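You operate a simulated robot arm through the tools that you are given. There is no shell and no other tool. Be economical: measure what you need, move in short steps, check, and stop when the job is done.

You are at the controls of a simulated robot arm. One attempt, no reset.

TASK
Clamp the frosted bottle in the purple stand, try the orange ring on its neck and set the neck slider.
Fine: DROPS if it drops to the shoulder, else BINDS; ring back on its mat, lever free.
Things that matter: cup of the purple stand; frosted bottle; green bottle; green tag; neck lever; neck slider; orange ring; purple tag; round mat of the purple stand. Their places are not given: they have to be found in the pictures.

It is judged by the outcome, as a careful person would: the job done as asked, and still so three seconds after it is handed in. It fails if anything else is knocked over, pushed out of place, dropped, spilled or broken.

THE ROBOT
A 7-joint arm with a two-finger parallel gripper, fixed in place. Base frame: the origin is at the foot of the arm, x ahead of it, y to its left, z up. Lengths are in m, angles in degrees, forces in N, time in s.
Its first joint turns from -132.0 to 132.0 degrees. Payload 3.91 kg.
The TCP is the grasp point between the finger pads, 0.03 m short of the fingertips. In the tool frame z runs along the fingers and y along their closing line. The gripper opens to 0.11 m. The fingers are 0.02 m wide and 0.01 m thick; the gripper's body (0.048 by 0.112 m) begins 0.055 m behind the TCP.
Orientation is told as [roll, pitch, yaw] about the base's x, y, z axes, in that order, counted from this pose: with the fingers straight down and closing along the base's y, the tool's x points along the base's -x, its y along +y and its z along -z.

THE INTERFACE
- The arm moves only by the tool servo_tool. Its argument "increments" is a list of rows, each an object (a shift or turn left out is 0, a gripper value left out holds the last) with "translation": the shift along the tool's x, y, z in units of 30 mm (1.0 is 30 mm), a list of three; "rot": the turn, a rotation vector about the tool's x, y, z in units of 5 degrees (1.0 is 5 degrees), a list of three. In form: [{"translation": [x, y, z], "rot": [ax, ay, az]}, ...]. A call has 1 to 10 rows; each row shifts and turns the commanded pose from where the row before left it, along the tool's axes as they then stand. "claw" is the gripper command, from -1 (fully open) to 1 (shut), values between in proportion, set as the call begins (left out, the last holds). A call with a number of a shift or a turn outside -1 to 1 is refused whole. A row lasts 0.2 s, in which the tool goes at most 0.05 m and 8.6 degrees; a call with a longer step from one row to the next is refused whole, and so is a gripper value outside its range. A pose out of reach is approached as far as the arm can. The call stops where the force on the tool passes 90 N (or 10 N more than at its start, if that is more) or the arm is blocked; 0.2 s more then pass. Each finger travels about 0.108 m/s and halts on what it meets, pressing with about 41 N; the grip force reading is that of the motor and also rises with nothing between the fingers. The clock runs only during rows and for 0.2 s after the last one: add rows that do not move to give the fingers time. The reply holds the time, the measured pose of the TCP, the force on the tool along the base axes, the opening and the grip force, in the units named above and with some noise, with the torque about the TCP (base axes, N m) and any sound that the robot's microphone picked up.
- Cameras (640 x 400 px; columns grow to the right, rows downward): "scene" is fixed at [0.0592, 0.6487, 1.6971]; the picture's right is [-0.31, -0.95, 0.00], its down [-0.86, 0.28, -0.42] and it looks along [0.40, -0.13, -0.91] (base axes); focal length 214 px, centre (320, 200). "wrist" rides on the gripper at [0.072, 0.017, -0.103] in the tool frame; the picture's right is [-0.23, 0.97, 0.00], its down [-0.76, -0.18, -0.62] and it looks along [-0.61, -0.14, 0.78] (tool axes); focal length 222 px, centre (320, 200).
- capture(camera): a new picture of that camera. No time passes.
- measure_at(camera, pixels): for up to 12 pixels [column, row] of the newest picture of that camera ("zoom" is the newest enlarged one), the place [x, y, z] in the base frame of the surface seen there, good to about 0.003 m, but the place of the scene camera against the robot may be out by one fixed shift of up to 0.012 m in any direction. No time passes.
- close_up(camera, box): a new picture of the part [left, top, right, bottom] of that camera's present view, enlarged. No time passes.
- finish_job(): hands the job in; it is judged then, once.

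Keep the steps short. Do not move on a guess: measure, check each grasp and each placing, and mend mistakes. In all there are 80 turns and 34 pictures (those below and enlarged ones count). Leave the gripper open and the arm clear of the work at the hand-in unless told otherwise, and finish with a single line.

The tools are called after ">>>" by a JSON object that holds its "op" and its "data". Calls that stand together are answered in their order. servo_tool: Moves the arm, as the interface text tells. Its arguments: {"type":"object","properties":{"increments":{"type":"array","items":{"type":"object","properties":{"translation":{"type":"array","items":{"type":"number"}},"rot":{"type":"array","items":{"type":"number"}}}}},"claw":{"type":"number"}},"required":["increments"]} The other tools are called the same way: capture (camera) takes a picture; measure_at (camera, pixels) gives the place of the surface under pixels of a picture; close_up (camera, box) takes an enlarged picture of a part of a camera's view; finish_job () hands the job in.

At the start:

```text
time_s: 0.0
position: [0.4185, 0.309, 1.3836]
tool_rot: [0.0, 0.0, 0.0]
ft_force: [-0.6, -0.3, 0.0]
ft_torque: [-0.01, 0.0, 0.0]
opening: 0.1101
grasp_force: 0.1
```

scene: 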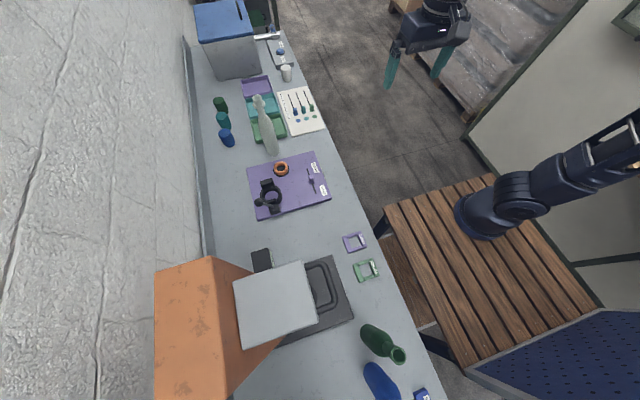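
wrist: 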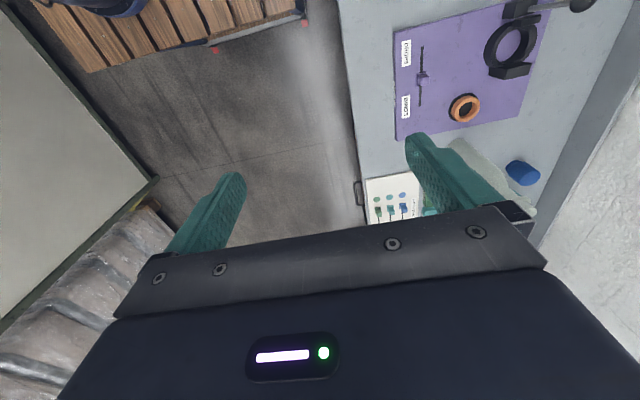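

I see the purple stand at about (288,185), with the orange ring at (281,168), the black cup with its lever at (268,196), and a slider at (312,182). A pale bottle is near (265,125). I'll enlarge both areas.

>>> {"op": "close_up", "data": {"camera": "scene", "box": [235, 145, 345, 220]}}

>>> {"op": "close_up", "data": {"camera": "scene", "box": [200, 70, 340, 165]}}

>>> {"op": "close_up", "data": {"camera": "scene", "box": [320, 220, 450, 400]}}

```text
5.33 times, centred on (290, 182) of scene
```

zoom: 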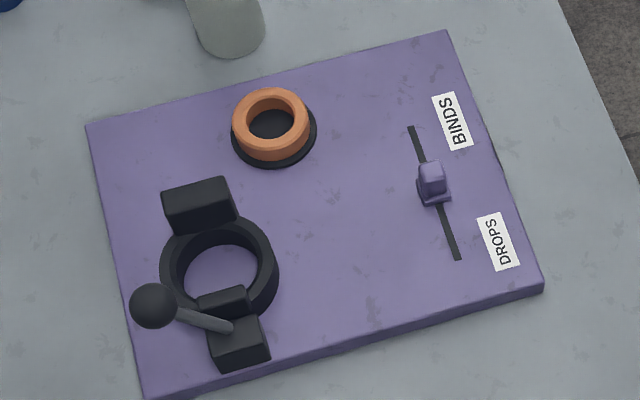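

```text
4.21 times, centred on (270, 118) of scene
```

zoom: 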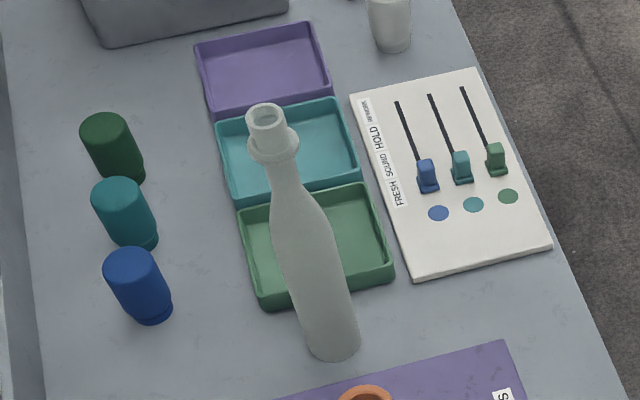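

```text
2.22 times, centred on (385, 310) of scene
```

zoom: 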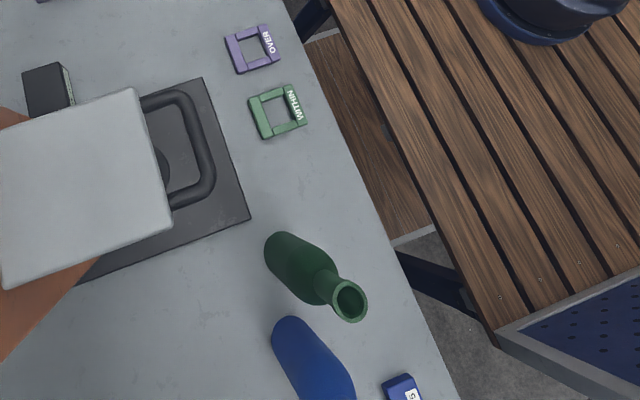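

The frosted bottle stands just beyond the stand's far edge. Next I'll measure the bottle (mouth, body, foot), the ring, cup, lever ball, and slider.

>>> {"op": "measure_at", "data": {"camera": "scene", "pixels": [[257.5, 99], [258, 105.5], [262, 115], [268, 135], [273, 150], [275, 165], [271.4, 196.6], [258.7, 202.2], [311.2, 177.5], [307.1, 168.8], [315.9, 193.75], [264, 190]]}}

>>> {"op": "close_up", "data": {"camera": "scene", "box": [248, 175, 290, 215]}}

```text
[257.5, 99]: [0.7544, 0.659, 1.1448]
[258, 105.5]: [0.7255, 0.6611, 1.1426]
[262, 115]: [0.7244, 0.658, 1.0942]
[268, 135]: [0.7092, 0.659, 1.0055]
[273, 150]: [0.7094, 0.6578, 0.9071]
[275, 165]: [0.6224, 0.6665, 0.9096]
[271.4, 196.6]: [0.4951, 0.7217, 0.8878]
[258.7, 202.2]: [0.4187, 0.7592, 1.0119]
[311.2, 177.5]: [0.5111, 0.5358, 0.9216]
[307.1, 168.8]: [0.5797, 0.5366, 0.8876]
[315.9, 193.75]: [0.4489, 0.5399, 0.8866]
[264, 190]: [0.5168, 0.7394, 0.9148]
```

```text
10.00 times, centred on (269, 195) of scene
```

zoom: 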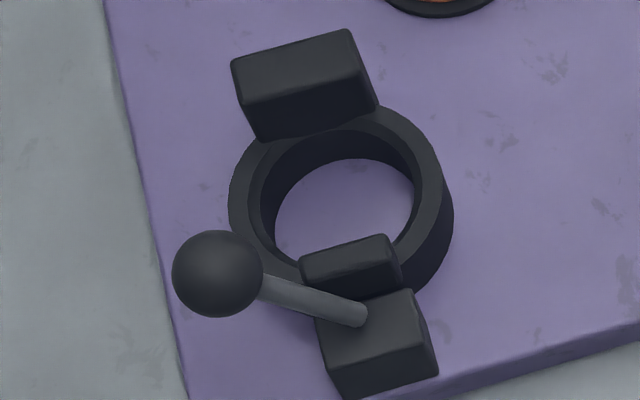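

Bottle: about (0.73, 0.66), top at z≈1.15. Cup: about (0.50, 0.72). The scene camera may be out by a fixed shift, so I'll move the wrist camera above the stand to measure more accurately, staying high.

>>> {"op": "servo_tool", "data": {"increments": [{"translation": [-0.1, 1, 0]}, {"translation": [-0.1, 1, 0]}, {"translation": [-0.1, 1, 0]}, {"translation": [-0.1, 1, 0]}, {"translation": [-0.1, 1, 0]}, {"translation": [-0.1, 1, 0]}, {"translation": [-0.1, 1, 0]}, {"translation": [-0.1, 1, 0]}, {"translation": [-0.1, 1, 0]}, {"translation": [-0.1, 1, 0]}], "claw": -1}}

>>> {"op": "capture", "data": {"camera": "wrist"}}

```text
time_s: 2.2
position: [0.4478, 0.6075, 1.3855]
tool_rot: [0.0, -0.1, 0.0]
ft_force: [-0.3, -0.8, 1.0]
ft_torque: [0.05, -0.01, -0.02]
opening: 0.1098
grasp_force: 0.0
```

```text
27 pictures are left
```

wrist: 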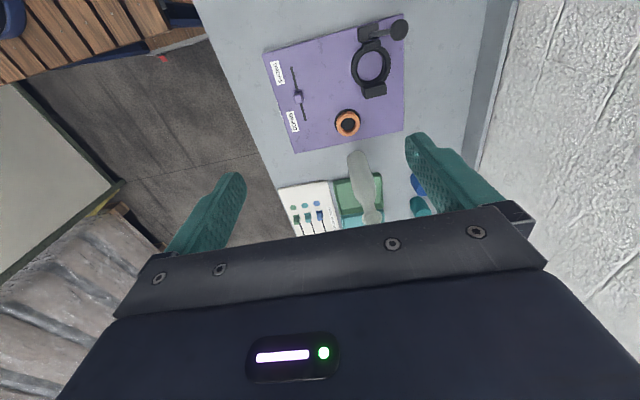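

The stand, ring, and bottle are all visible in the wrist view. I'll enlarge the stand and measure through the wrist camera.

>>> {"op": "close_up", "data": {"camera": "wrist", "box": [255, 5, 415, 155]}}

>>> {"op": "measure_at", "data": {"camera": "wrist", "pixels": [[357, 158], [363, 180], [368, 205], [371, 215], [354, 118], [340, 122], [372, 67], [400, 28], [299, 96], [374, 88], [369, 30], [375, 45]]}}

```text
2.67 times, centred on (335, 80) of wrist
```

zoom: 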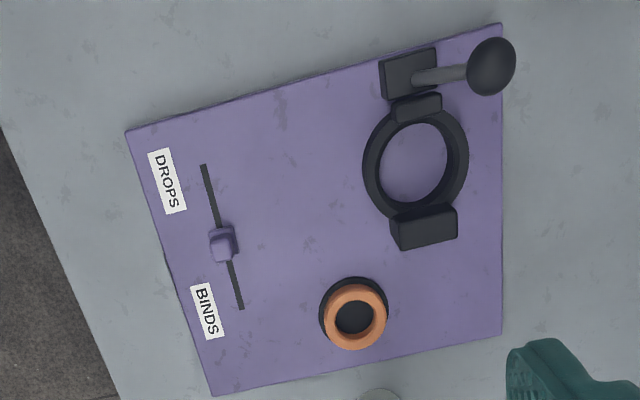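

```text
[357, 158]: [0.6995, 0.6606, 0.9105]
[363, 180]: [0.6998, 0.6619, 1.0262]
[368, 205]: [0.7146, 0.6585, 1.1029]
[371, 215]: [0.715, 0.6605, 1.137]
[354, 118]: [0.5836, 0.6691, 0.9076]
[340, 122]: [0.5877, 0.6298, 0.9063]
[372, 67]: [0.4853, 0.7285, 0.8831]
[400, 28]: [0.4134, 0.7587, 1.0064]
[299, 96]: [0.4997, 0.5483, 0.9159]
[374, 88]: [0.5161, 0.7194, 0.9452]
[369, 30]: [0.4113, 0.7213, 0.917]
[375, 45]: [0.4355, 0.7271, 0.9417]
```

Wrist readings differ from the scene by about (-0.007, 0, -0.005). Next I'll get closer to the bottle neck for exact axis and height, keeping the fingertips above its top.

>>> {"op": "servo_tool", "data": {"increments": [{"translation": [-1, 0.35, 0]}, {"translation": [-1, 0.35, 0]}, {"translation": [-1, 0.35, 0.5]}, {"translation": [-1, 0.35, 0.5]}, {"translation": [-0.5, 0.35, 0.5]}]}}

>>> {"op": "capture", "data": {"camera": "wrist"}}

```text
time_s: 3.4
position: [0.5856, 0.6628, 1.3425]
tool_rot: [0.0, -0.1, -0.1]
ft_force: [-1.0, -0.2, 0.8]
ft_torque: [0.0, -0.01, 0.0]
opening: 0.1101
grasp_force: 0.0
```

```text
25 pictures are left
```

wrist: 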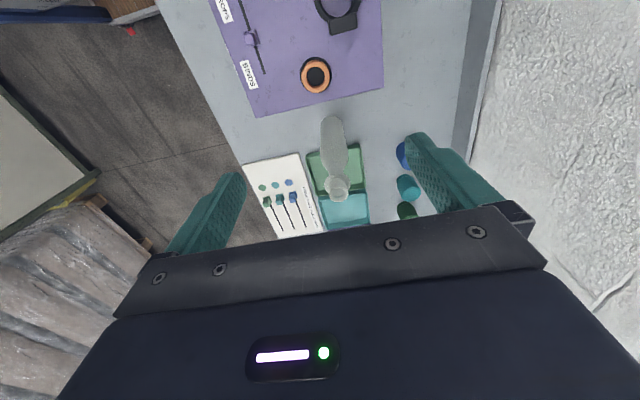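

>>> {"op": "close_up", "data": {"camera": "wrist", "box": [295, 105, 375, 210]}}

>>> {"op": "measure_at", "data": {"camera": "wrist", "pixels": [[330, 186], [337, 193], [344, 186], [337, 181], [337, 187], [336, 175], [335, 165], [333, 150], [331, 130], [322, 128], [343, 128], [316, 90]]}}

```text
3.81 times, centred on (335, 158) of wrist
```

zoom: 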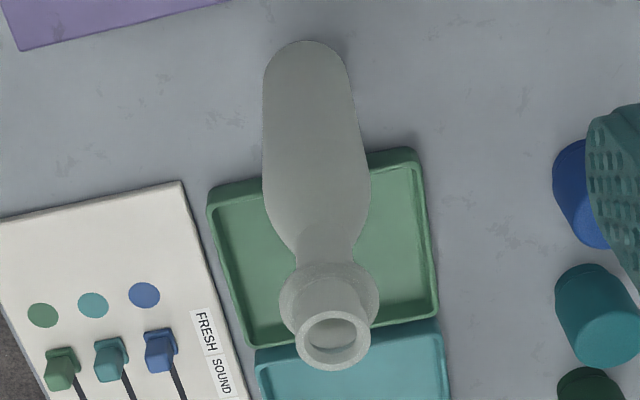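

```text
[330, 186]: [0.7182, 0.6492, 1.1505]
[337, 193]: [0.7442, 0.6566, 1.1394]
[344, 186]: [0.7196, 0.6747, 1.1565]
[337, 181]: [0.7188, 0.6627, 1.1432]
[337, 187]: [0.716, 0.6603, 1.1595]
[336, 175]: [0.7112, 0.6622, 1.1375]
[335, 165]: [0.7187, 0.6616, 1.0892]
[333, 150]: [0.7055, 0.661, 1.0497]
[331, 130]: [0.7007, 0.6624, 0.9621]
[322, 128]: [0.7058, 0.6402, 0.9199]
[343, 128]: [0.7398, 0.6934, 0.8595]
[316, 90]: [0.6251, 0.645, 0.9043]
```

The bottle's axis is about (0.732, 0.660). It has a collar at z≈1.14 and a mouth top at ≈1.16. I'll hover straight above the neck with the fingers open to check that it's reachable.

>>> {"op": "servo_tool", "data": {"increments": [{"translation": [-1, 0, 0]}, {"translation": [-1, 0, 0.3]}, {"translation": [-1, 0, 0.6]}, {"translation": [-1, 0, 0.6]}, {"translation": [-0.87, -0.07, 0.6]}, {}]}}

>>> {"op": "close_up", "data": {"camera": "wrist", "box": [200, 70, 440, 220]}}

```text
time_s: 4.8
position: [0.7307, 0.6597, 1.2791]
tool_rot: [0.0, -0.1, 0.0]
ft_force: [-0.2, -0.1, 0.2]
ft_torque: [-0.01, 0.03, 0.0]
opening: 0.11
grasp_force: 0.1
```

```text
2.67 times, centred on (320, 145) of wrist
```

zoom: 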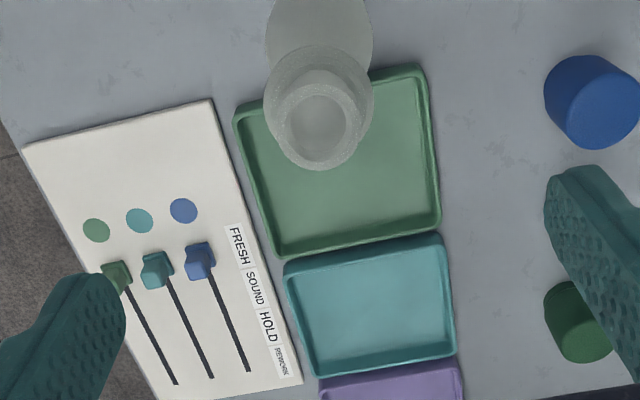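

It's reachable here. I'll measure the mouth rim and collar edges from this close view.

>>> {"op": "measure_at", "data": {"camera": "zoom", "pixels": [[282, 125], [356, 125], [318, 162], [318, 78], [268, 110], [371, 95], [320, 56], [318, 120], [318, 30], [318, 45], [268, 90], [372, 110]]}}

```text
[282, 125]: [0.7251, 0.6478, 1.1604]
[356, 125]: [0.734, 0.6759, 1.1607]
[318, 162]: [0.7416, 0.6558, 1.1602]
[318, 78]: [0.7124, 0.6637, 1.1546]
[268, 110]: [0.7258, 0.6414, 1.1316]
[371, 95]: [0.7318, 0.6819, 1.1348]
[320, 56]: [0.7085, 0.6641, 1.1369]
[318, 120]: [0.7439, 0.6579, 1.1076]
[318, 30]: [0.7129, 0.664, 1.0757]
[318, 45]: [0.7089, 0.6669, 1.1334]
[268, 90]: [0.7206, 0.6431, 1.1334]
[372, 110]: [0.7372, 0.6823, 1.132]
```

The neck axis is at (0.729, 0.661), the collar is ≈42 mm wide at z≈1.134, and the rim is at 1.161. The fingers (110 mm open) straddle it, so I'll descend to put the pads level with the collar.

>>> {"op": "servo_tool", "data": {"increments": [{"translation": [0.02, 0.05, 0.8]}, {"translation": [0, 0, 0.8]}, {"translation": [0, 0, 0.8]}, {"translation": [0, 0, 0.8]}, {"translation": [0, 0, 0.8]}, {"translation": [0, 0, 0.6]}, {}]}}

>>> {"op": "capture", "data": {"camera": "wrist"}}

```text
time_s: 6.4
position: [0.7303, 0.6592, 1.138]
tool_rot: [0.0, 0.0, 0.0]
ft_force: [-0.1, 0.0, 0.2]
ft_torque: [-0.01, 0.03, -0.01]
opening: 0.1099
grasp_force: 0.0
```

```text
22 pictures are left
```

wrist: 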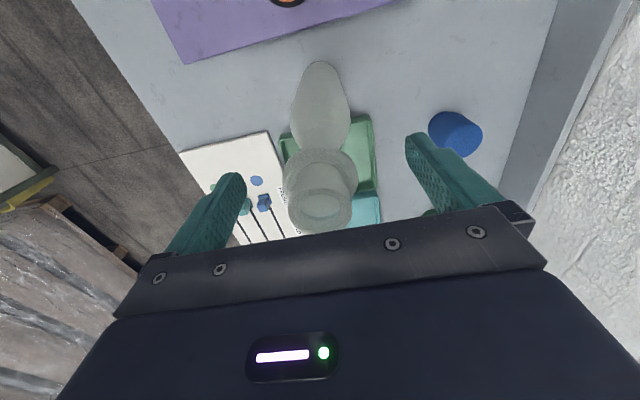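

The collar sits midway between the fingers. I'll close on it.

>>> {"op": "servo_tool", "data": {"increments": [{}, {}, {}, {}, {}], "claw": 1}}

```text
time_s: 7.6
position: [0.7304, 0.66, 1.1386]
tool_rot: [0.1, 0.1, 0.0]
ft_force: [0.7, -0.6, -0.2]
ft_torque: [-0.09, 0.08, 0.0]
opening: 0.0446
grasp_force: 41.0
```

Gripped: the opening reads 44.6 mm, which gives the collar diameter. I'll lift gently and check the weight.

>>> {"op": "servo_tool", "data": {"increments": [{"translation": [0, 0, -0.2]}, {"translation": [0, 0, -0.5]}, {"translation": [0, 0, -0.7]}, {"translation": [0, 0, -0.7]}, {"translation": [0, 0, -0.5]}, {}]}}

>>> {"op": "capture", "data": {"camera": "scene"}}

```text
time_s: 9.0
position: [0.7269, 0.6582, 1.2155]
tool_rot: [0.1, 0.0, -0.1]
ft_force: [0.0, 1.2, -3.9]
ft_torque: [0.0, 0.0, 0.03]
opening: 0.0447
grasp_force: 40.9
```

```text
21 pictures are left
```

scene: 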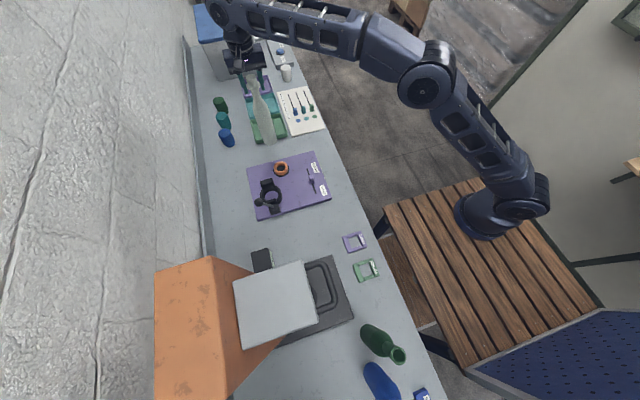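

Bottle held, weight about 4 N, hanging straight. I'll raise it and carry it to a spot beside the cup, where the wrist camera can measure the cup directly.

>>> {"op": "servo_tool", "data": {"increments": [{"translation": [0, 0, -1]}, {"translation": [0, 0, -1]}, {"translation": [0.4, 0, -0.8]}, {"translation": [0.9, -0.2, 0]}, {"translation": [1, -0.3, 0]}, {"translation": [1, -0.3, 0]}, {"translation": [1, -0.3, 0]}, {"translation": [1, -0.3, 0]}, {"translation": [1, -0.3, 0]}, {"translation": [1, -0.3, 0]}]}}

>>> {"op": "servo_tool", "data": {"increments": [{"translation": [1, 0, 0]}, {"translation": [0.6, 0, 0]}, {}, {}]}}

>>> {"op": "capture", "data": {"camera": "wrist"}}

```text
time_s: 11.2
position: [0.509, 0.5993, 1.3001]
tool_rot: [-0.1, 0.0, -0.1]
ft_force: [0.2, 1.1, -5.2]
ft_torque: [-0.02, -0.02, 0.01]
opening: 0.0445
grasp_force: 41.3
```

```text
time_s: 12.2
position: [0.4619, 0.5997, 1.3022]
tool_rot: [0.0, 0.1, -0.1]
ft_force: [0.2, 0.3, -4.0]
ft_torque: [0.0, 0.01, 0.0]
opening: 0.0449
grasp_force: 41.1
```

```text
20 pictures are left
```

wrist: 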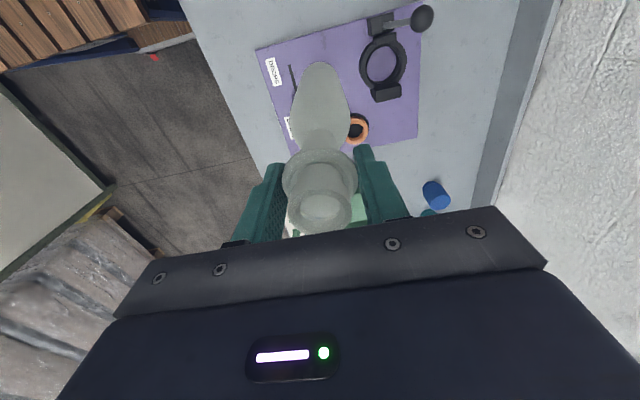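

The cup is clearly visible at (383,62). I'll enlarge it for measuring.

>>> {"op": "close_up", "data": {"camera": "wrist", "box": [340, 0, 440, 110]}}

```text
3.64 times, centred on (390, 55) of wrist
```

zoom: 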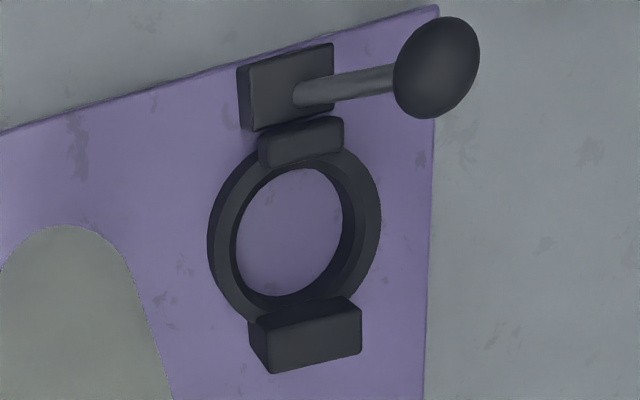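

>>> {"op": "measure_at", "data": {"camera": "zoom", "pixels": [[226, 240], [228, 210], [240, 280], [370, 205], [368, 250], [355, 175], [245, 185], [290, 235], [303, 125], [320, 310], [345, 285], [285, 80]]}}

>>> {"op": "measure_at", "data": {"camera": "zoom", "pixels": [[340, 345], [260, 360], [253, 326], [345, 300], [262, 150], [340, 135], [262, 140], [340, 120], [435, 65], [300, 93], [380, 220], [212, 240]]}}

```text
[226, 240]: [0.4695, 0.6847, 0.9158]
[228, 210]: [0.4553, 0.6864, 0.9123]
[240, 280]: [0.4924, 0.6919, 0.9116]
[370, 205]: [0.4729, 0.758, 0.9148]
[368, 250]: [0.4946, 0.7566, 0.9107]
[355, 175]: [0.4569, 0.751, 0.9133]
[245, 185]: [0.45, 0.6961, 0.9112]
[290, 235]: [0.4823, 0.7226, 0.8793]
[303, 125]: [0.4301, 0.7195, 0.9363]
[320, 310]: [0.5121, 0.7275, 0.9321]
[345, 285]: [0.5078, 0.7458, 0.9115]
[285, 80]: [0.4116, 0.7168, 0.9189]
```

```text
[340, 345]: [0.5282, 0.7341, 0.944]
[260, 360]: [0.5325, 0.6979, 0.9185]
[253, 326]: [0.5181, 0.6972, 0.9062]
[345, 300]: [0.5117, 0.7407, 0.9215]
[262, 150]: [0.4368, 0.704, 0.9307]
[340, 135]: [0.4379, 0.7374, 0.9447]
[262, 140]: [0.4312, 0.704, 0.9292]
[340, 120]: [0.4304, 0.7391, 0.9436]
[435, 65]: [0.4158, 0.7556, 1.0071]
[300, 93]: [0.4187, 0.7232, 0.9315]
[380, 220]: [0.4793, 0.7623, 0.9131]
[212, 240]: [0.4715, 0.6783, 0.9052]
```

The cup centre is about (0.477, 0.7215), the rim at z≈0.913, the jaws reach ≈0.945, and the lever ball is at (0.416, 0.757). I'll carry the bottle over the cup centre, still high.

>>> {"op": "servo_tool", "data": {"increments": [{"translation": [-0.5, 0, 0]}, {"translation": [0, 0.8, 0]}, {"translation": [0, 0.8, 0]}, {"translation": [0, 0.8, 0]}, {"translation": [0, 0.8, 0]}, {"translation": [0, 0.86, 0]}, {}, {}]}}

>>> {"op": "capture", "data": {"camera": "wrist"}}

>>> {"op": "close_up", "data": {"camera": "scene", "box": [225, 120, 325, 220]}}

```text
time_s: 14.0
position: [0.4765, 0.7215, 1.3008]
tool_rot: [0.0, 0.1, -0.1]
ft_force: [-0.3, 0.0, -4.7]
ft_torque: [-0.01, 0.0, -0.02]
opening: 0.0445
grasp_force: 40.9
```

```text
18 pictures are left
```

wrist: 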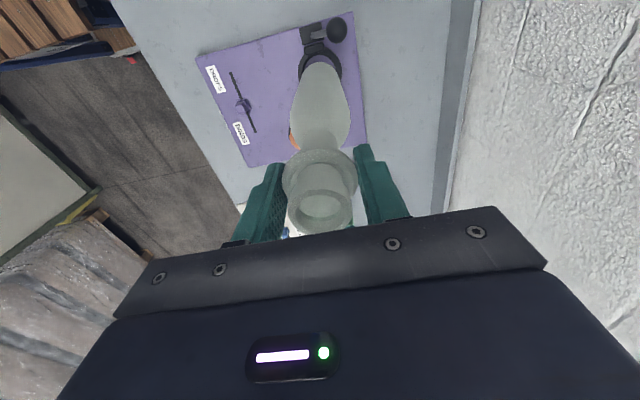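

```text
4.00 times, centred on (275, 170) of scene
```

zoom: 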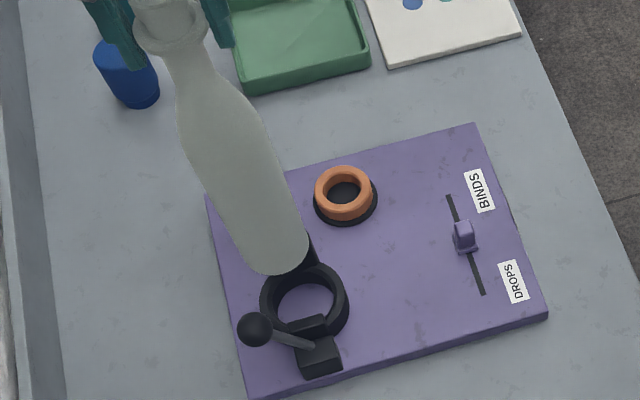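

I'll check whether the bottle hangs plumb by measuring points on its body in the wrist view.

>>> {"op": "measure_at", "data": {"camera": "wrist", "pixels": [[319, 66], [319, 75], [319, 90], [320, 105], [320, 120], [298, 100], [344, 100], [295, 110], [347, 110], [302, 85], [338, 85], [320, 140]]}}

```text
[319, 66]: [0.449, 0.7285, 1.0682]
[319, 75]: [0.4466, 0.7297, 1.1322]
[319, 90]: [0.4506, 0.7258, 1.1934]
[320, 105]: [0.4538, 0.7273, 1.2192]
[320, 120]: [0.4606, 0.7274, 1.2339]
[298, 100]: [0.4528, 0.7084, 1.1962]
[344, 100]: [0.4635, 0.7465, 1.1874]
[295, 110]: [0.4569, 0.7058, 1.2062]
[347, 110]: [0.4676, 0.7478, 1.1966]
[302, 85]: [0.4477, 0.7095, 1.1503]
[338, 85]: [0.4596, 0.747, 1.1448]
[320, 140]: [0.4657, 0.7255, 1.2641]
```

The bottle hangs plumb with its axis at about (0.477, 0.7215), radius ≈31 mm, matching the cup. I'll lower it until its foot is just above the rim.

>>> {"op": "servo_tool", "data": {"increments": [{"translation": [0, 0, 0.7]}, {"translation": [0, 0, 0.7]}, {"translation": [0, 0, 0.7]}, {"translation": [0, 0, 0.5]}, {"translation": [0, 0, 0.4]}, {}]}}

>>> {"op": "close_up", "data": {"camera": "scene", "box": [235, 155, 315, 215]}}

```text
time_s: 15.4
position: [0.4773, 0.7218, 1.2106]
tool_rot: [0.0, 0.0, 0.0]
ft_force: [0.0, -0.2, -4.3]
ft_torque: [0.01, 0.0, -0.03]
opening: 0.0445
grasp_force: 40.5
```

```text
6.67 times, centred on (275, 185) of scene
```

zoom: 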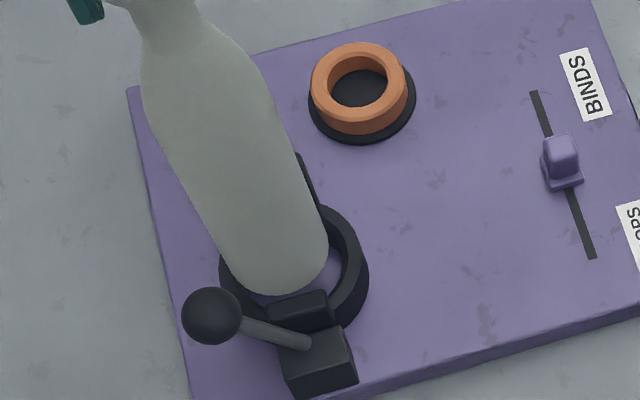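

The foot is about 15 mm above the rim and lined up. Now I'll lower slowly and watch the forces.

>>> {"op": "servo_tool", "data": {"increments": [{"translation": [0, 0, 0.2]}, {"translation": [0, 0, 0.2]}, {"translation": [0, 0, 0.2]}, {"translation": [0, 0, 0.15]}, {}]}}

```text
time_s: 16.6
position: [0.4779, 0.7225, 1.1873]
tool_rot: [0.0, -0.1, 0.1]
ft_force: [0.6, 0.4, -3.1]
ft_torque: [0.01, -0.01, 0.04]
opening: 0.0445
grasp_force: 40.5
```

>>> {"op": "servo_tool", "data": {"increments": [{"translation": [0, 0, 0.15]}, {"translation": [0, 0, 0.15]}, {"translation": [0, 0, 0.1]}, {"translation": [0, 0, 0.1]}, {}]}}

>>> {"op": "close_up", "data": {"camera": "scene", "box": [235, 155, 315, 215]}}

```text
time_s: 17.8
position: [0.4783, 0.7227, 1.1708]
tool_rot: [0.0, -0.1, 0.0]
ft_force: [0.9, -0.5, -4.6]
ft_torque: [-0.11, -0.44, 0.0]
opening: 0.0447
grasp_force: 40.7
```

```text
6.67 times, centred on (275, 185) of scene
```

zoom: 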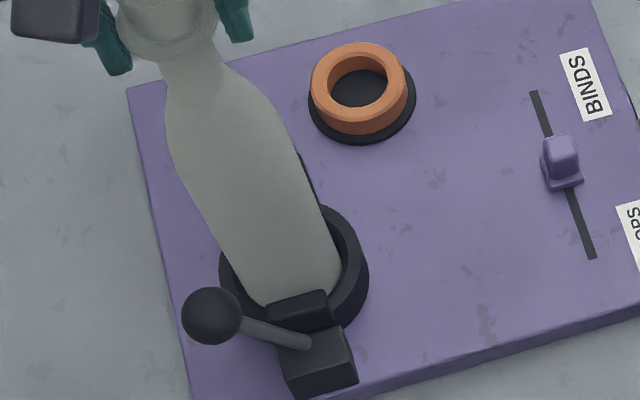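

The foot is inside the cup, touching its near side lightly (torque −0.44 N·m). I'll nudge 2 mm in +x and continue down.

>>> {"op": "servo_tool", "data": {"increments": [{"translation": [-0.07, 0, 0]}, {"translation": [0, 0, 0.08]}, {"translation": [0, 0, 0.08]}, {}]}}

```text
time_s: 18.8
position: [0.4805, 0.7214, 1.1664]
tool_rot: [0.0, 0.0, 0.0]
ft_force: [0.8, 0.0, -4.4]
ft_torque: [0.0, 0.01, -0.03]
opening: 0.0446
grasp_force: 41.1
```

Torque is gone, so it's centred. I'll lower until it lands.

>>> {"op": "servo_tool", "data": {"increments": [{"translation": [0, 0, 0.08]}, {"translation": [0, 0, 0.08]}, {}]}}

```text
time_s: 19.6
position: [0.4794, 0.7217, 1.163]
tool_rot: [-0.1, 0.0, 0.0]
ft_force: [-0.1, 0.4, -4.0]
ft_torque: [-0.01, 0.0, 0.02]
opening: 0.0444
grasp_force: 41.2
```

>>> {"op": "servo_tool", "data": {"increments": [{"translation": [0, 0, 0.08]}, {"translation": [0, 0, 0.08]}, {}]}}

```text
time_s: 20.4
position: [0.4793, 0.722, 1.1601]
tool_rot: [0.2, -0.1, 0.0]
ft_force: [-1.8, -1.5, 19.0]
ft_torque: [-0.13, 0.73, 0.05]
opening: 0.0445
grasp_force: 40.1
```

Landed: the foot is on the cup floor (force +19 N). I'll ease off 1 mm, open, then rise above the rim.

>>> {"op": "servo_tool", "data": {"increments": [{"translation": [0, 0, -0.04]}, {}]}}

>>> {"op": "servo_tool", "data": {"increments": [{}, {}, {}], "claw": -1}}

>>> {"op": "servo_tool", "data": {"increments": [{"translation": [0, 0, -0.6]}, {"translation": [0, 0, -1]}, {"translation": [0, 0, -1]}, {"translation": [0, 0, -1]}, {"translation": [1, 0, 0]}, {"translation": [1, 0, 0]}, {"translation": [1, 0, 0]}, {}]}}

>>> {"op": "capture", "data": {"camera": "wrist"}}

```text
time_s: 21.0
position: [0.48, 0.7221, 1.1602]
tool_rot: [0.0, 0.0, 0.0]
ft_force: [-0.4, -0.4, 18.0]
ft_torque: [0.23, 0.29, 0.01]
opening: 0.0444
grasp_force: 41.2
```

```text
time_s: 21.8
position: [0.4805, 0.7229, 1.1599]
tool_rot: [0.0, -0.1, 0.0]
ft_force: [0.5, 0.2, 0.2]
ft_torque: [-0.03, -0.01, -0.03]
opening: 0.1101
grasp_force: 0.1
```

```text
time_s: 23.6
position: [0.3905, 0.7225, 1.2655]
tool_rot: [0.0, 0.0, 0.1]
ft_force: [0.3, 0.7, 0.4]
ft_torque: [0.05, 0.0, 0.03]
opening: 0.1099
grasp_force: 0.1
```

```text
14 pictures are left
```

wrist: 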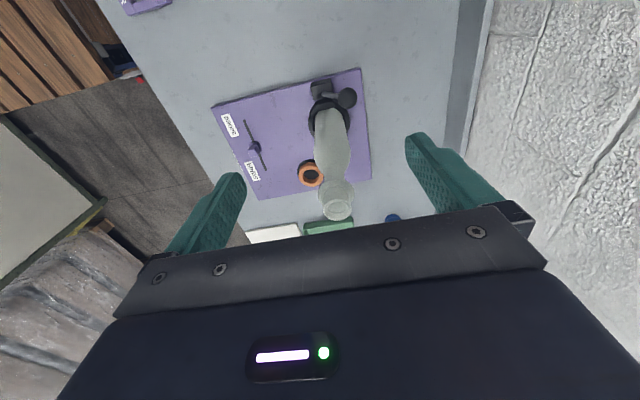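

The bottle stands in the cup. Next I'll re-measure the lever ball, and the wall behind so I know the room there.

>>> {"op": "measure_at", "data": {"camera": "wrist", "pixels": [[348, 97], [344, 91], [430, 100], [455, 100], [475, 100], [500, 60], [331, 91], [336, 212], [322, 86], [325, 108]]}}

>>> {"op": "close_up", "data": {"camera": "wrist", "box": [290, 60, 390, 122]}}

```text
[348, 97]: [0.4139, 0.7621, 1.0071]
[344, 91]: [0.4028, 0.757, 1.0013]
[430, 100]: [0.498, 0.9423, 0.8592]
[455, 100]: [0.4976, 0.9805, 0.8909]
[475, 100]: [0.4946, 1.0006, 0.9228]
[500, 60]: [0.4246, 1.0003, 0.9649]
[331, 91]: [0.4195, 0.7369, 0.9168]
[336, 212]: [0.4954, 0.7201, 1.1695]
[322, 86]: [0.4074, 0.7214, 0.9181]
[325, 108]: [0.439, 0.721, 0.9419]
```

```text
6.40 times, centred on (340, 91) of wrist
```

zoom: 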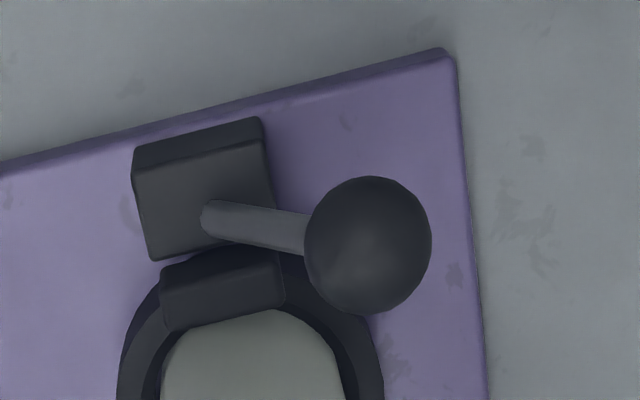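

There's ample room behind: the wall is at y≈1.0. The lever leans about 24° toward +y with its ball centre at ≈(0.417, 0.759, 0.997). I'll close the fingers and come down on its +y side, about 20 mm clear of the ball.

>>> {"op": "servo_tool", "data": {"increments": [{"translation": [-0.3, 1, 0]}, {"translation": [-0.3, 1, 0]}, {"translation": [0, 0.8, 0]}, {"translation": [0, 0, 1]}, {"translation": [0, 0, 1]}, {"translation": [0, 0, 1]}, {"translation": [0, 0, 1]}, {"translation": [0, 0, 1]}, {"translation": [0, 0, 1]}, {"translation": [0, 0, 1]}], "claw": 1}}

>>> {"op": "servo_tool", "data": {"increments": [{"translation": [0, 0, 0.8]}, {"translation": [0, 0, 0.7]}, {}]}}

>>> {"op": "capture", "data": {"camera": "wrist"}}

```text
time_s: 25.8
position: [0.4117, 0.8052, 1.058]
tool_rot: [0.1, -0.1, -0.1]
ft_force: [-0.8, 1.1, 0.5]
ft_torque: [0.03, 0.0, -0.01]
opening: 0.0
grasp_force: 38.0
```

```text
time_s: 26.6
position: [0.4092, 0.8058, 1.0124]
tool_rot: [0.0, 0.0, 0.0]
ft_force: [-0.9, 0.0, 0.3]
ft_torque: [0.0, 0.05, -0.01]
opening: 0.0
grasp_force: 37.9
```

```text
12 pictures are left
```

wrist: 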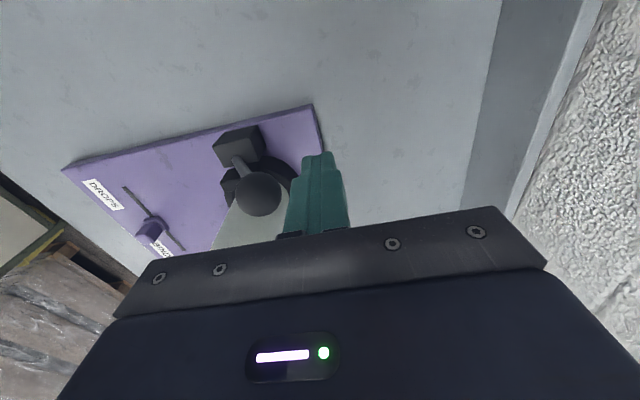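

The fingers are beside the ball on its +y side. I'll push slowly toward −y and watch the force and sound.

>>> {"op": "servo_tool", "data": {"increments": [{"translation": [0, -0.3, 0]}, {"translation": [0, -0.3, 0]}, {"translation": [0, -0.3, 0]}, {"translation": [0, -0.3, 0]}]}}

```text
time_s: 27.6
position: [0.4096, 0.7699, 1.0122]
tool_rot: [0.0, 0.1, 0.1]
ft_force: [-0.5, 1.9, 1.4]
ft_torque: [0.0, -0.05, 0.02]
opening: 0.0
grasp_force: 37.5
```

The ball moves easily (≈2 N). Continuing.

>>> {"op": "servo_tool", "data": {"increments": [{"translation": [0, -0.3, 0]}, {"translation": [0, -0.3, 0]}, {"translation": [0, -0.3, 0]}, {"translation": [0, -0.3, 0]}]}}

>>> {"op": "servo_tool", "data": {"increments": [{"translation": [0, -0.3, 0]}, {"translation": [0, -0.3, 0]}, {}]}}

```text
time_s: 28.6
position: [0.409, 0.7333, 1.0119]
tool_rot: [-0.1, 0.0, 0.0]
ft_force: [0.3, 0.4, 0.2]
ft_torque: [0.01, 0.03, 0.02]
opening: 0.0003
grasp_force: 38.1
```

```text
time_s: 29.4
position: [0.4082, 0.714, 1.0131]
tool_rot: [0.0, 0.0, -0.1]
ft_force: [0.1, 0.8, -0.6]
ft_torque: [0.01, -0.02, 0.02]
opening: 0.0001
grasp_force: 37.8
```

>>> {"op": "capture", "data": {"camera": "wrist"}}

```text
11 pictures are left
```

wrist: 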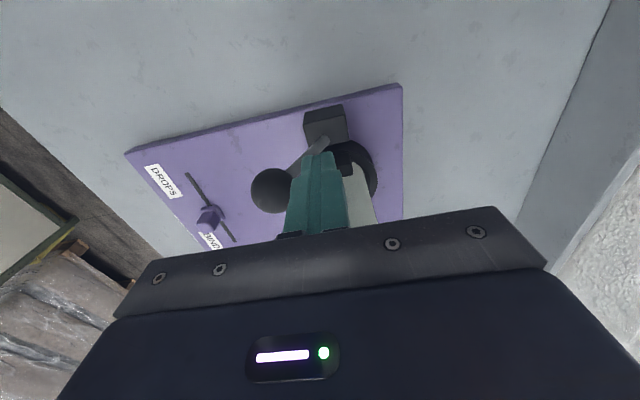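

The lever has swung over to the −y side. I'll measure the ball, then press on until a firm stop to make sure the clamp is seated.

>>> {"op": "measure_at", "data": {"camera": "wrist", "pixels": [[270, 190], [325, 138], [345, 165]]}}

>>> {"op": "servo_tool", "data": {"increments": [{"translation": [0, -0.2, 0]}, {"translation": [0, -0.2, 0]}, {}]}}

```text
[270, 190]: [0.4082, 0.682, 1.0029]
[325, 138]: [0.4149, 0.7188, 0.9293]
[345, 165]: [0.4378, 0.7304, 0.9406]
```

```text
time_s: 30.2
position: [0.4083, 0.7051, 1.0116]
tool_rot: [0.0, -0.1, 0.1]
ft_force: [-1.3, 3.5, -0.6]
ft_torque: [0.08, -0.02, 0.04]
opening: 0.0001
grasp_force: 37.8
```

>>> {"op": "servo_tool", "data": {"increments": [{"translation": [0, -0.08, 0]}, {"translation": [0, -0.08, 0]}, {}]}}

```text
time_s: 31.0
position: [0.4077, 0.703, 1.0122]
tool_rot: [0.1, 0.0, 0.0]
ft_force: [7.0, 50.3, -3.6]
ft_torque: [1.16, -0.14, 0.52]
opening: 0.0
grasp_force: 37.5
```

A firm stop (50 N), so the lever is fully over. I'll back off, rise, and move toward the ring for a look at both.

>>> {"op": "servo_tool", "data": {"increments": [{"translation": [0, 0.5, 0]}, {"translation": [0.4, 0.2, -0.3]}, {"translation": [0.4, 0, -1]}, {"translation": [0, 0, -1]}, {"translation": [0, 0, -1]}, {"translation": [0, 0, -1]}, {"translation": [0, 0, -1]}, {"translation": [0, 0, -1]}, {"translation": [0, -0.8, -1]}, {"translation": [0, -0.8, -0.5]}]}}

>>> {"op": "servo_tool", "data": {"increments": [{"translation": [-0.5, -0.5, 0]}, {"translation": [-0.5, 0, 0]}, {}], "claw": -1}}

>>> {"op": "capture", "data": {"camera": "wrist"}}

```text
time_s: 33.2
position: [0.3796, 0.6717, 1.2453]
tool_rot: [0.0, 0.0, 0.0]
ft_force: [-0.2, 1.0, -0.6]
ft_torque: [-0.05, -0.01, -0.01]
opening: 0.0002
grasp_force: 37.6
```

```text
time_s: 34.0
position: [0.413, 0.6566, 1.2473]
tool_rot: [0.0, -0.1, -0.1]
ft_force: [0.6, 0.6, 0.1]
ft_torque: [0.01, -0.03, 0.01]
opening: 0.1101
grasp_force: 0.1
```

```text
10 pictures are left
```

wrist: 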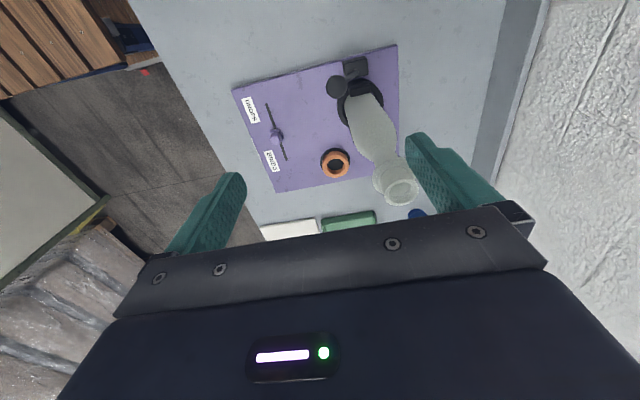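

Lever over, bottle upright. I'll enlarge the ring, mat, slider, and mouth, then measure them.

>>> {"op": "close_up", "data": {"camera": "wrist", "box": [235, 90, 425, 209]}}

```text
3.36 times, centred on (330, 150) of wrist
```

zoom: 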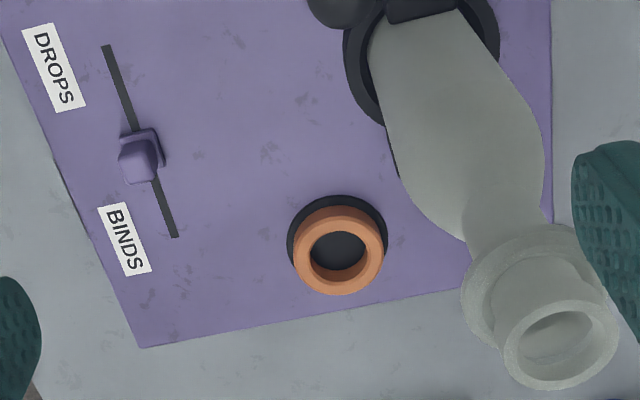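

>>> {"op": "measure_at", "data": {"camera": "zoom", "pixels": [[302, 252], [374, 250], [338, 220], [338, 284], [340, 200], [292, 235], [385, 235], [510, 345], [612, 335], [562, 384], [555, 305], [466, 285]]}}

>>> {"op": "measure_at", "data": {"camera": "zoom", "pixels": [[128, 162], [150, 157], [140, 181], [140, 140], [106, 47], [175, 236], [338, 250], [600, 260], [53, 68], [125, 238], [138, 165], [160, 160]]}}

```text
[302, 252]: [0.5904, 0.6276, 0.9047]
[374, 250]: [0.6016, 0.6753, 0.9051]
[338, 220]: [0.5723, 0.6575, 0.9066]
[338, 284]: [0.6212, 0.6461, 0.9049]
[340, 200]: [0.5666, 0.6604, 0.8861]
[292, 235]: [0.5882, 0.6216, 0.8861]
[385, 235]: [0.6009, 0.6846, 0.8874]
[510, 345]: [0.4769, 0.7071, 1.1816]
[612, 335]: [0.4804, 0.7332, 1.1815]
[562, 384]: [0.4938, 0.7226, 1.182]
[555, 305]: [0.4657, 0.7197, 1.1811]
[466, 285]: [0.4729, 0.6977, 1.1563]
```

```text
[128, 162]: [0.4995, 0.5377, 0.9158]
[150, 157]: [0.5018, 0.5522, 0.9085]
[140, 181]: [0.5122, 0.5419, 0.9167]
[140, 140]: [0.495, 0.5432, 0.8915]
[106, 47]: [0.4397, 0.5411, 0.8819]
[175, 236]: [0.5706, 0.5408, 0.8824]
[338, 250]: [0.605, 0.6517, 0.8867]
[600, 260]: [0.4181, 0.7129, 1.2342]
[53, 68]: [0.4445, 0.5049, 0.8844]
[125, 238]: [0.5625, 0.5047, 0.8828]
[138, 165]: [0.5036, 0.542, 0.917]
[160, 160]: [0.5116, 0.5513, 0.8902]
```

Ring: centre ≈(0.597, 0.652), z 0.886–0.905, sitting on the round mat. Mouth: centre ≈(0.479, 0.7205), rim z 1.182. Slider: knob (0.503, 0.543), slot from x=0.440 (DROPS) to x=0.571 (BINDS). I'll go above the ring and descend part way.

>>> {"op": "servo_tool", "data": {"increments": [{"translation": [-1, 0, 0]}, {"translation": [-1, 0, 0]}, {"translation": [-1, 0, 0]}, {"translation": [-1, 0, 0]}, {"translation": [-1, 0, 0]}, {"translation": [-1, -0.15, 0]}, {"translation": [-0.13, 0, 0.8]}, {"translation": [0, 0, 1]}, {"translation": [0, 0, 1]}, {"translation": [0, 0, 1]}]}}

>>> {"op": "servo_tool", "data": {"increments": [{"translation": [0, 0, 1]}, {"translation": [0, 0, 1]}, {"translation": [0, 0, 1]}, {"translation": [0, 0, 1]}, {}]}}

>>> {"op": "capture", "data": {"camera": "wrist"}}

```text
time_s: 36.2
position: [0.5943, 0.6516, 1.1318]
tool_rot: [0.0, 0.0, -0.1]
ft_force: [-0.2, 0.1, -0.4]
ft_torque: [-0.02, 0.03, -0.01]
opening: 0.11
grasp_force: 0.1
```

```text
time_s: 37.4
position: [0.5953, 0.6494, 1.0128]
tool_rot: [0.0, 0.0, 0.0]
ft_force: [-0.2, -0.1, 0.2]
ft_torque: [0.02, -0.01, -0.03]
opening: 0.1098
grasp_force: 0.1
```

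```text
8 pictures are left
```

wrist: 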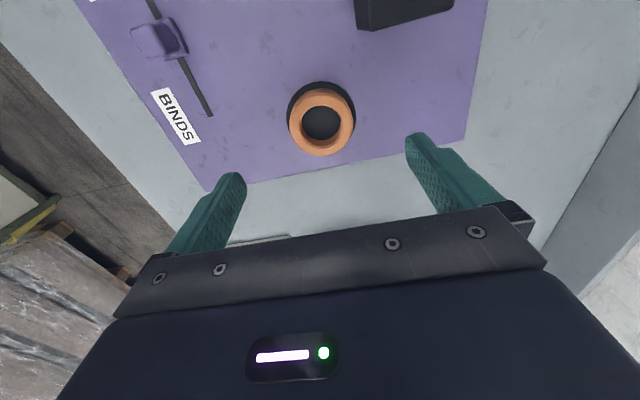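

>>> {"op": "measure_at", "data": {"camera": "wrist", "pixels": [[295, 122], [349, 122], [321, 95], [321, 150], [305, 102], [338, 142], [303, 122], [340, 122], [321, 106], [321, 138], [321, 85], [321, 122]]}}

```text
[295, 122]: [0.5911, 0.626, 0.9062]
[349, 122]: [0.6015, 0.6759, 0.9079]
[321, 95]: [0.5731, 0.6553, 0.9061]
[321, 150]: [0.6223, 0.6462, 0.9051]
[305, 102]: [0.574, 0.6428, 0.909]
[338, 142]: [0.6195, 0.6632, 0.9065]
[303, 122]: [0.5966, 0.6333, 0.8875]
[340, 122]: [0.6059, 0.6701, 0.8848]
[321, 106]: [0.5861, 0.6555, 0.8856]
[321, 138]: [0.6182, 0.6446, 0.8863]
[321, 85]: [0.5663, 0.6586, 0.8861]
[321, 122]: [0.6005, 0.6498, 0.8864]
```

Ring centre is confirmed at (0.597, 0.651). I'll adjust 1.5 mm and descend so the fingertips sit about 3 mm above the mat.

>>> {"op": "servo_tool", "data": {"increments": [{"translation": [-0.05, 0.05, 0.8]}, {"translation": [0, 0, 0.8]}, {"translation": [0, 0, 0.7]}, {"translation": [0, 0, 0.5]}, {"translation": [0, 0, 0.32]}, {}]}}

>>> {"op": "servo_tool", "data": {"increments": [{}, {}, {}, {}], "claw": 1}}

```text
time_s: 38.8
position: [0.5986, 0.6529, 0.9186]
tool_rot: [0.0, 0.0, 0.0]
ft_force: [0.4, -0.1, 0.1]
ft_torque: [0.0, 0.02, 0.0]
opening: 0.1099
grasp_force: 0.0
```

```text
time_s: 39.8
position: [0.599, 0.6535, 0.9194]
tool_rot: [0.0, 0.0, 0.0]
ft_force: [0.1, 1.0, 0.2]
ft_torque: [0.05, -0.02, 0.0]
opening: 0.0603
grasp_force: 40.7
```

Ring gripped: outer diameter 60.3 mm. I'll lift straight up, well above the bottle mouth.

>>> {"op": "servo_tool", "data": {"increments": [{"translation": [0, 0, -0.5]}, {"translation": [0, 0, -1]}, {"translation": [0, 0, -1]}, {"translation": [0, 0, -1]}, {"translation": [0, 0, -1]}, {"translation": [0, 0, -1]}, {"translation": [0, 0, -1]}, {"translation": [0, 0, -1]}, {"translation": [0, 0, -1]}, {"translation": [0, 0, -1]}]}}

>>> {"op": "servo_tool", "data": {"increments": [{"translation": [0, 0, -1]}, {"translation": [0, 0, -1]}, {"translation": [1, 0.5, 0]}, {"translation": [1, 0.5, 0]}, {"translation": [1, 0.5, 0]}, {"translation": [0.9, 0.73, 0]}, {}, {}]}}

>>> {"op": "capture", "data": {"camera": "wrist"}}

```text
time_s: 42.0
position: [0.6002, 0.6554, 1.2035]
tool_rot: [0.0, 0.0, 0.0]
ft_force: [1.2, -0.3, 0.6]
ft_torque: [-0.03, 0.01, -0.02]
opening: 0.0
grasp_force: 37.5
```

```text
time_s: 43.8
position: [0.482, 0.7207, 1.2624]
tool_rot: [0.0, 0.0, 0.0]
ft_force: [-0.3, -0.1, -0.6]
ft_torque: [-0.01, 0.0, 0.02]
opening: 0.0003
grasp_force: 38.0
```

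```text
7 pictures are left
```

wrist: 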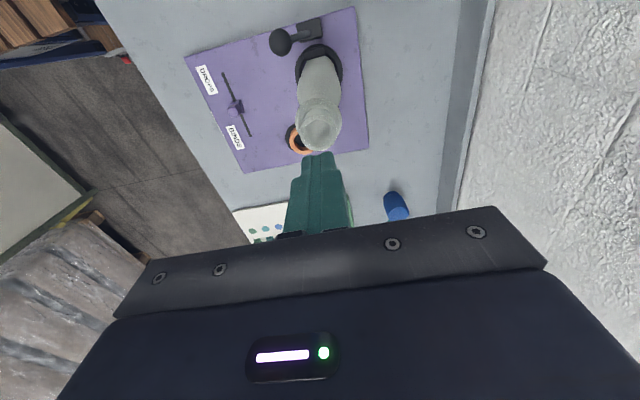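

The opening reads 0: the ring slipped from the fingers and is lying near its mat, at (298,138). I'll open, move off the bottle, and look.

>>> {"op": "servo_tool", "data": {"increments": [{"translation": [-0.9, -0.73, 0]}, {"translation": [-1, -0.5, 0]}, {"translation": [-1, -0.5, 0]}, {"translation": [-1, -0.5, 0.5]}, {"translation": [0, 0, 1]}, {"translation": [0, 0, 1]}, {"translation": [0, 0, 1]}, {"translation": [0, 0, 1]}, {"translation": [0, 0, 1]}, {}]}}

>>> {"op": "servo_tool", "data": {"increments": [{}, {}, {}], "claw": -1}}

>>> {"op": "close_up", "data": {"camera": "wrist", "box": [230, 50, 410, 200]}}

```text
time_s: 46.0
position: [0.5975, 0.6537, 1.0978]
tool_rot: [0.0, 0.1, 0.0]
ft_force: [-0.3, 0.4, -0.9]
ft_torque: [0.0, 0.0, 0.0]
opening: 0.0001
grasp_force: 38.2
```

```text
time_s: 46.8
position: [0.5974, 0.6557, 1.098]
tool_rot: [0.0, -0.1, 0.0]
ft_force: [0.8, 0.1, -0.2]
ft_torque: [0.02, -0.01, -0.02]
opening: 0.1101
grasp_force: 0.0
```

```text
2.67 times, centred on (320, 125) of wrist
```

zoom: 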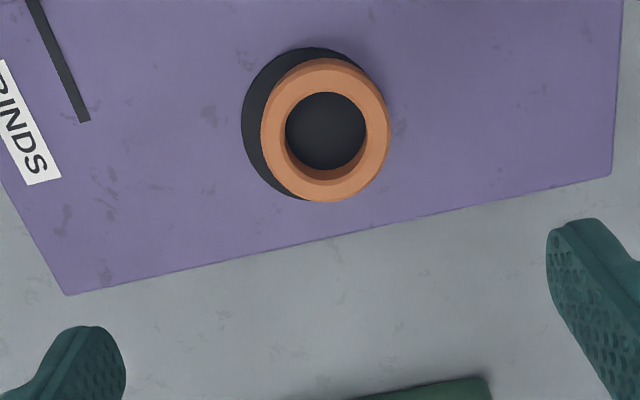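

The ring lies flat on its mat, shifted a few mm toward +y. I'll measure it again.

>>> {"op": "measure_at", "data": {"camera": "zoom", "pixels": [[272, 130], [380, 130], [325, 76], [325, 192], [264, 138], [388, 125], [325, 62], [325, 200], [291, 130], [364, 130], [250, 120], [325, 135]]}}

```text
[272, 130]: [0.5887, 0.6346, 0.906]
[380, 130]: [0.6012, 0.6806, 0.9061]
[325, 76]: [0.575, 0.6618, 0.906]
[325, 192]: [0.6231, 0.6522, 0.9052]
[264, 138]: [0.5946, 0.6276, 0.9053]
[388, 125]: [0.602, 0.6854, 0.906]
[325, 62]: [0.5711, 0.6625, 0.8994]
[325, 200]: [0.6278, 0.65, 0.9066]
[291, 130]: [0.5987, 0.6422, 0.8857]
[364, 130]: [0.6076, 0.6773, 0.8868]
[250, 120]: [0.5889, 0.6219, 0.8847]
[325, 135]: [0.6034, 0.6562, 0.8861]
```

Ring centre is now (0.599, 0.657). I'll re-grip a little lower and well centred, then lift very slowly.

>>> {"op": "servo_tool", "data": {"increments": [{"translation": [-0.05, 0.04, 1]}, {"translation": [0, 0, 1]}, {"translation": [0, 0, 1]}, {"translation": [0, 0, 1]}, {"translation": [0, 0, 0.9]}, {"translation": [0, 0, 0.6]}, {"translation": [0, 0, 0.4]}, {}]}}

```text
time_s: 48.6
position: [0.5995, 0.6572, 0.9212]
tool_rot: [0.0, 0.0, 0.0]
ft_force: [-0.1, 0.0, 0.4]
ft_torque: [0.0, 0.0, 0.03]
opening: 0.1102
grasp_force: 0.1
```

Down 4 mm more, watching for contact, and then close.

>>> {"op": "servo_tool", "data": {"increments": [{"translation": [0, 0, 0.08]}, {"translation": [0, 0, 0.06]}, {}]}}

>>> {"op": "servo_tool", "data": {"increments": [{}, {}, {}, {}], "claw": 1}}

>>> {"op": "servo_tool", "data": {"increments": [{"translation": [0, 0, -0.05]}, {"translation": [0, 0, -0.1]}, {"translation": [0, 0, -0.15]}, {"translation": [0, 0, -0.15]}, {}]}}

```text
time_s: 49.4
position: [0.6011, 0.6563, 0.9163]
tool_rot: [0.1, -0.1, 0.0]
ft_force: [0.1, 0.0, -0.2]
ft_torque: [-0.03, 0.0, -0.01]
opening: 0.1101
grasp_force: 0.0
```

```text
time_s: 50.4
position: [0.6013, 0.6546, 0.9171]
tool_rot: [0.0, 0.0, 0.1]
ft_force: [0.2, 1.0, -0.1]
ft_torque: [0.0, -0.01, -0.01]
opening: 0.0608
grasp_force: 40.5
```

```text
time_s: 51.6
position: [0.6001, 0.6541, 0.9301]
tool_rot: [0.0, 0.1, -0.1]
ft_force: [0.5, -0.1, -0.4]
ft_torque: [0.0, -0.04, 0.0]
opening: 0.0606
grasp_force: 40.9
```

Still held (60.6 mm) after 13 mm of lift. I'll continue up at a gentle pace.

>>> {"op": "servo_tool", "data": {"increments": [{"translation": [0, 0, -0.2]}, {"translation": [0, 0, -0.3]}, {"translation": [0, 0, -0.4]}, {"translation": [0, 0, -0.4]}, {"translation": [0, 0, -0.4]}, {"translation": [0, 0, -0.4]}, {"translation": [0, 0, -0.4]}, {"translation": [0, 0, -0.4]}, {"translation": [0, 0, -0.4]}, {"translation": [0, 0, -0.4]}]}}

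```text
time_s: 53.8
position: [0.6005, 0.6568, 1.0434]
tool_rot: [0.0, 0.0, 0.0]
ft_force: [-0.1, 0.3, -0.7]
ft_torque: [-0.02, 0.03, 0.01]
opening: 0.0606
grasp_force: 41.0
```

>>> {"op": "servo_tool", "data": {"increments": [{"translation": [0, 0, -0.3]}, {"translation": [0, 0, -0.5]}, {"translation": [0, 0, -0.6]}, {"translation": [0, 0, -0.6]}, {"translation": [0, 0, -0.6]}, {"translation": [0, 0, -0.6]}, {"translation": [0, 0, -0.6]}, {"translation": [0, 0, -0.6]}, {"translation": [0, 0, -0.6]}, {"translation": [0, 0, -0.6]}]}}

>>> {"op": "servo_tool", "data": {"increments": [{"translation": [0, 0, -0.6]}, {"translation": [0, 0, -0.4]}, {"translation": [0.3, 0.15, 0]}, {"translation": [0.5, 0.3, 0]}, {"translation": [0.6, 0.35, 0]}, {"translation": [0.6, 0.35, 0]}, {"translation": [0.6, 0.35, 0]}, {"translation": [0.6, 0.35, 0]}, {"translation": [0.4, 0.2, 0]}, {"translation": [0.3, 0.1, 0]}]}}

```text
time_s: 56.0
position: [0.5998, 0.654, 1.2107]
tool_rot: [-0.1, 0.0, 0.0]
ft_force: [0.7, 0.4, -0.7]
ft_torque: [-0.03, 0.04, 0.02]
opening: 0.0605
grasp_force: 40.9
```

```text
time_s: 58.2
position: [0.4854, 0.7195, 1.24]
tool_rot: [-0.1, 0.0, 0.1]
ft_force: [0.2, 0.4, -0.4]
ft_torque: [-0.01, 0.04, -0.02]
opening: 0.0608
grasp_force: 41.0
```

The ring is held just above the mouth. I'll take one enlarged look to align ring and mouth.

>>> {"op": "close_up", "data": {"camera": "wrist", "box": [240, 80, 400, 240]}}

```text
2.50 times, centred on (320, 160) of wrist
```

zoom: 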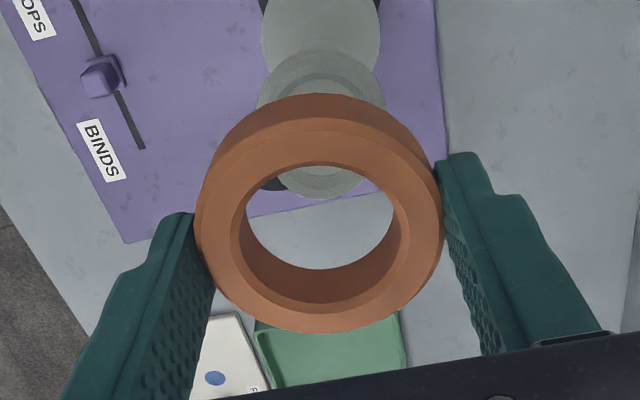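

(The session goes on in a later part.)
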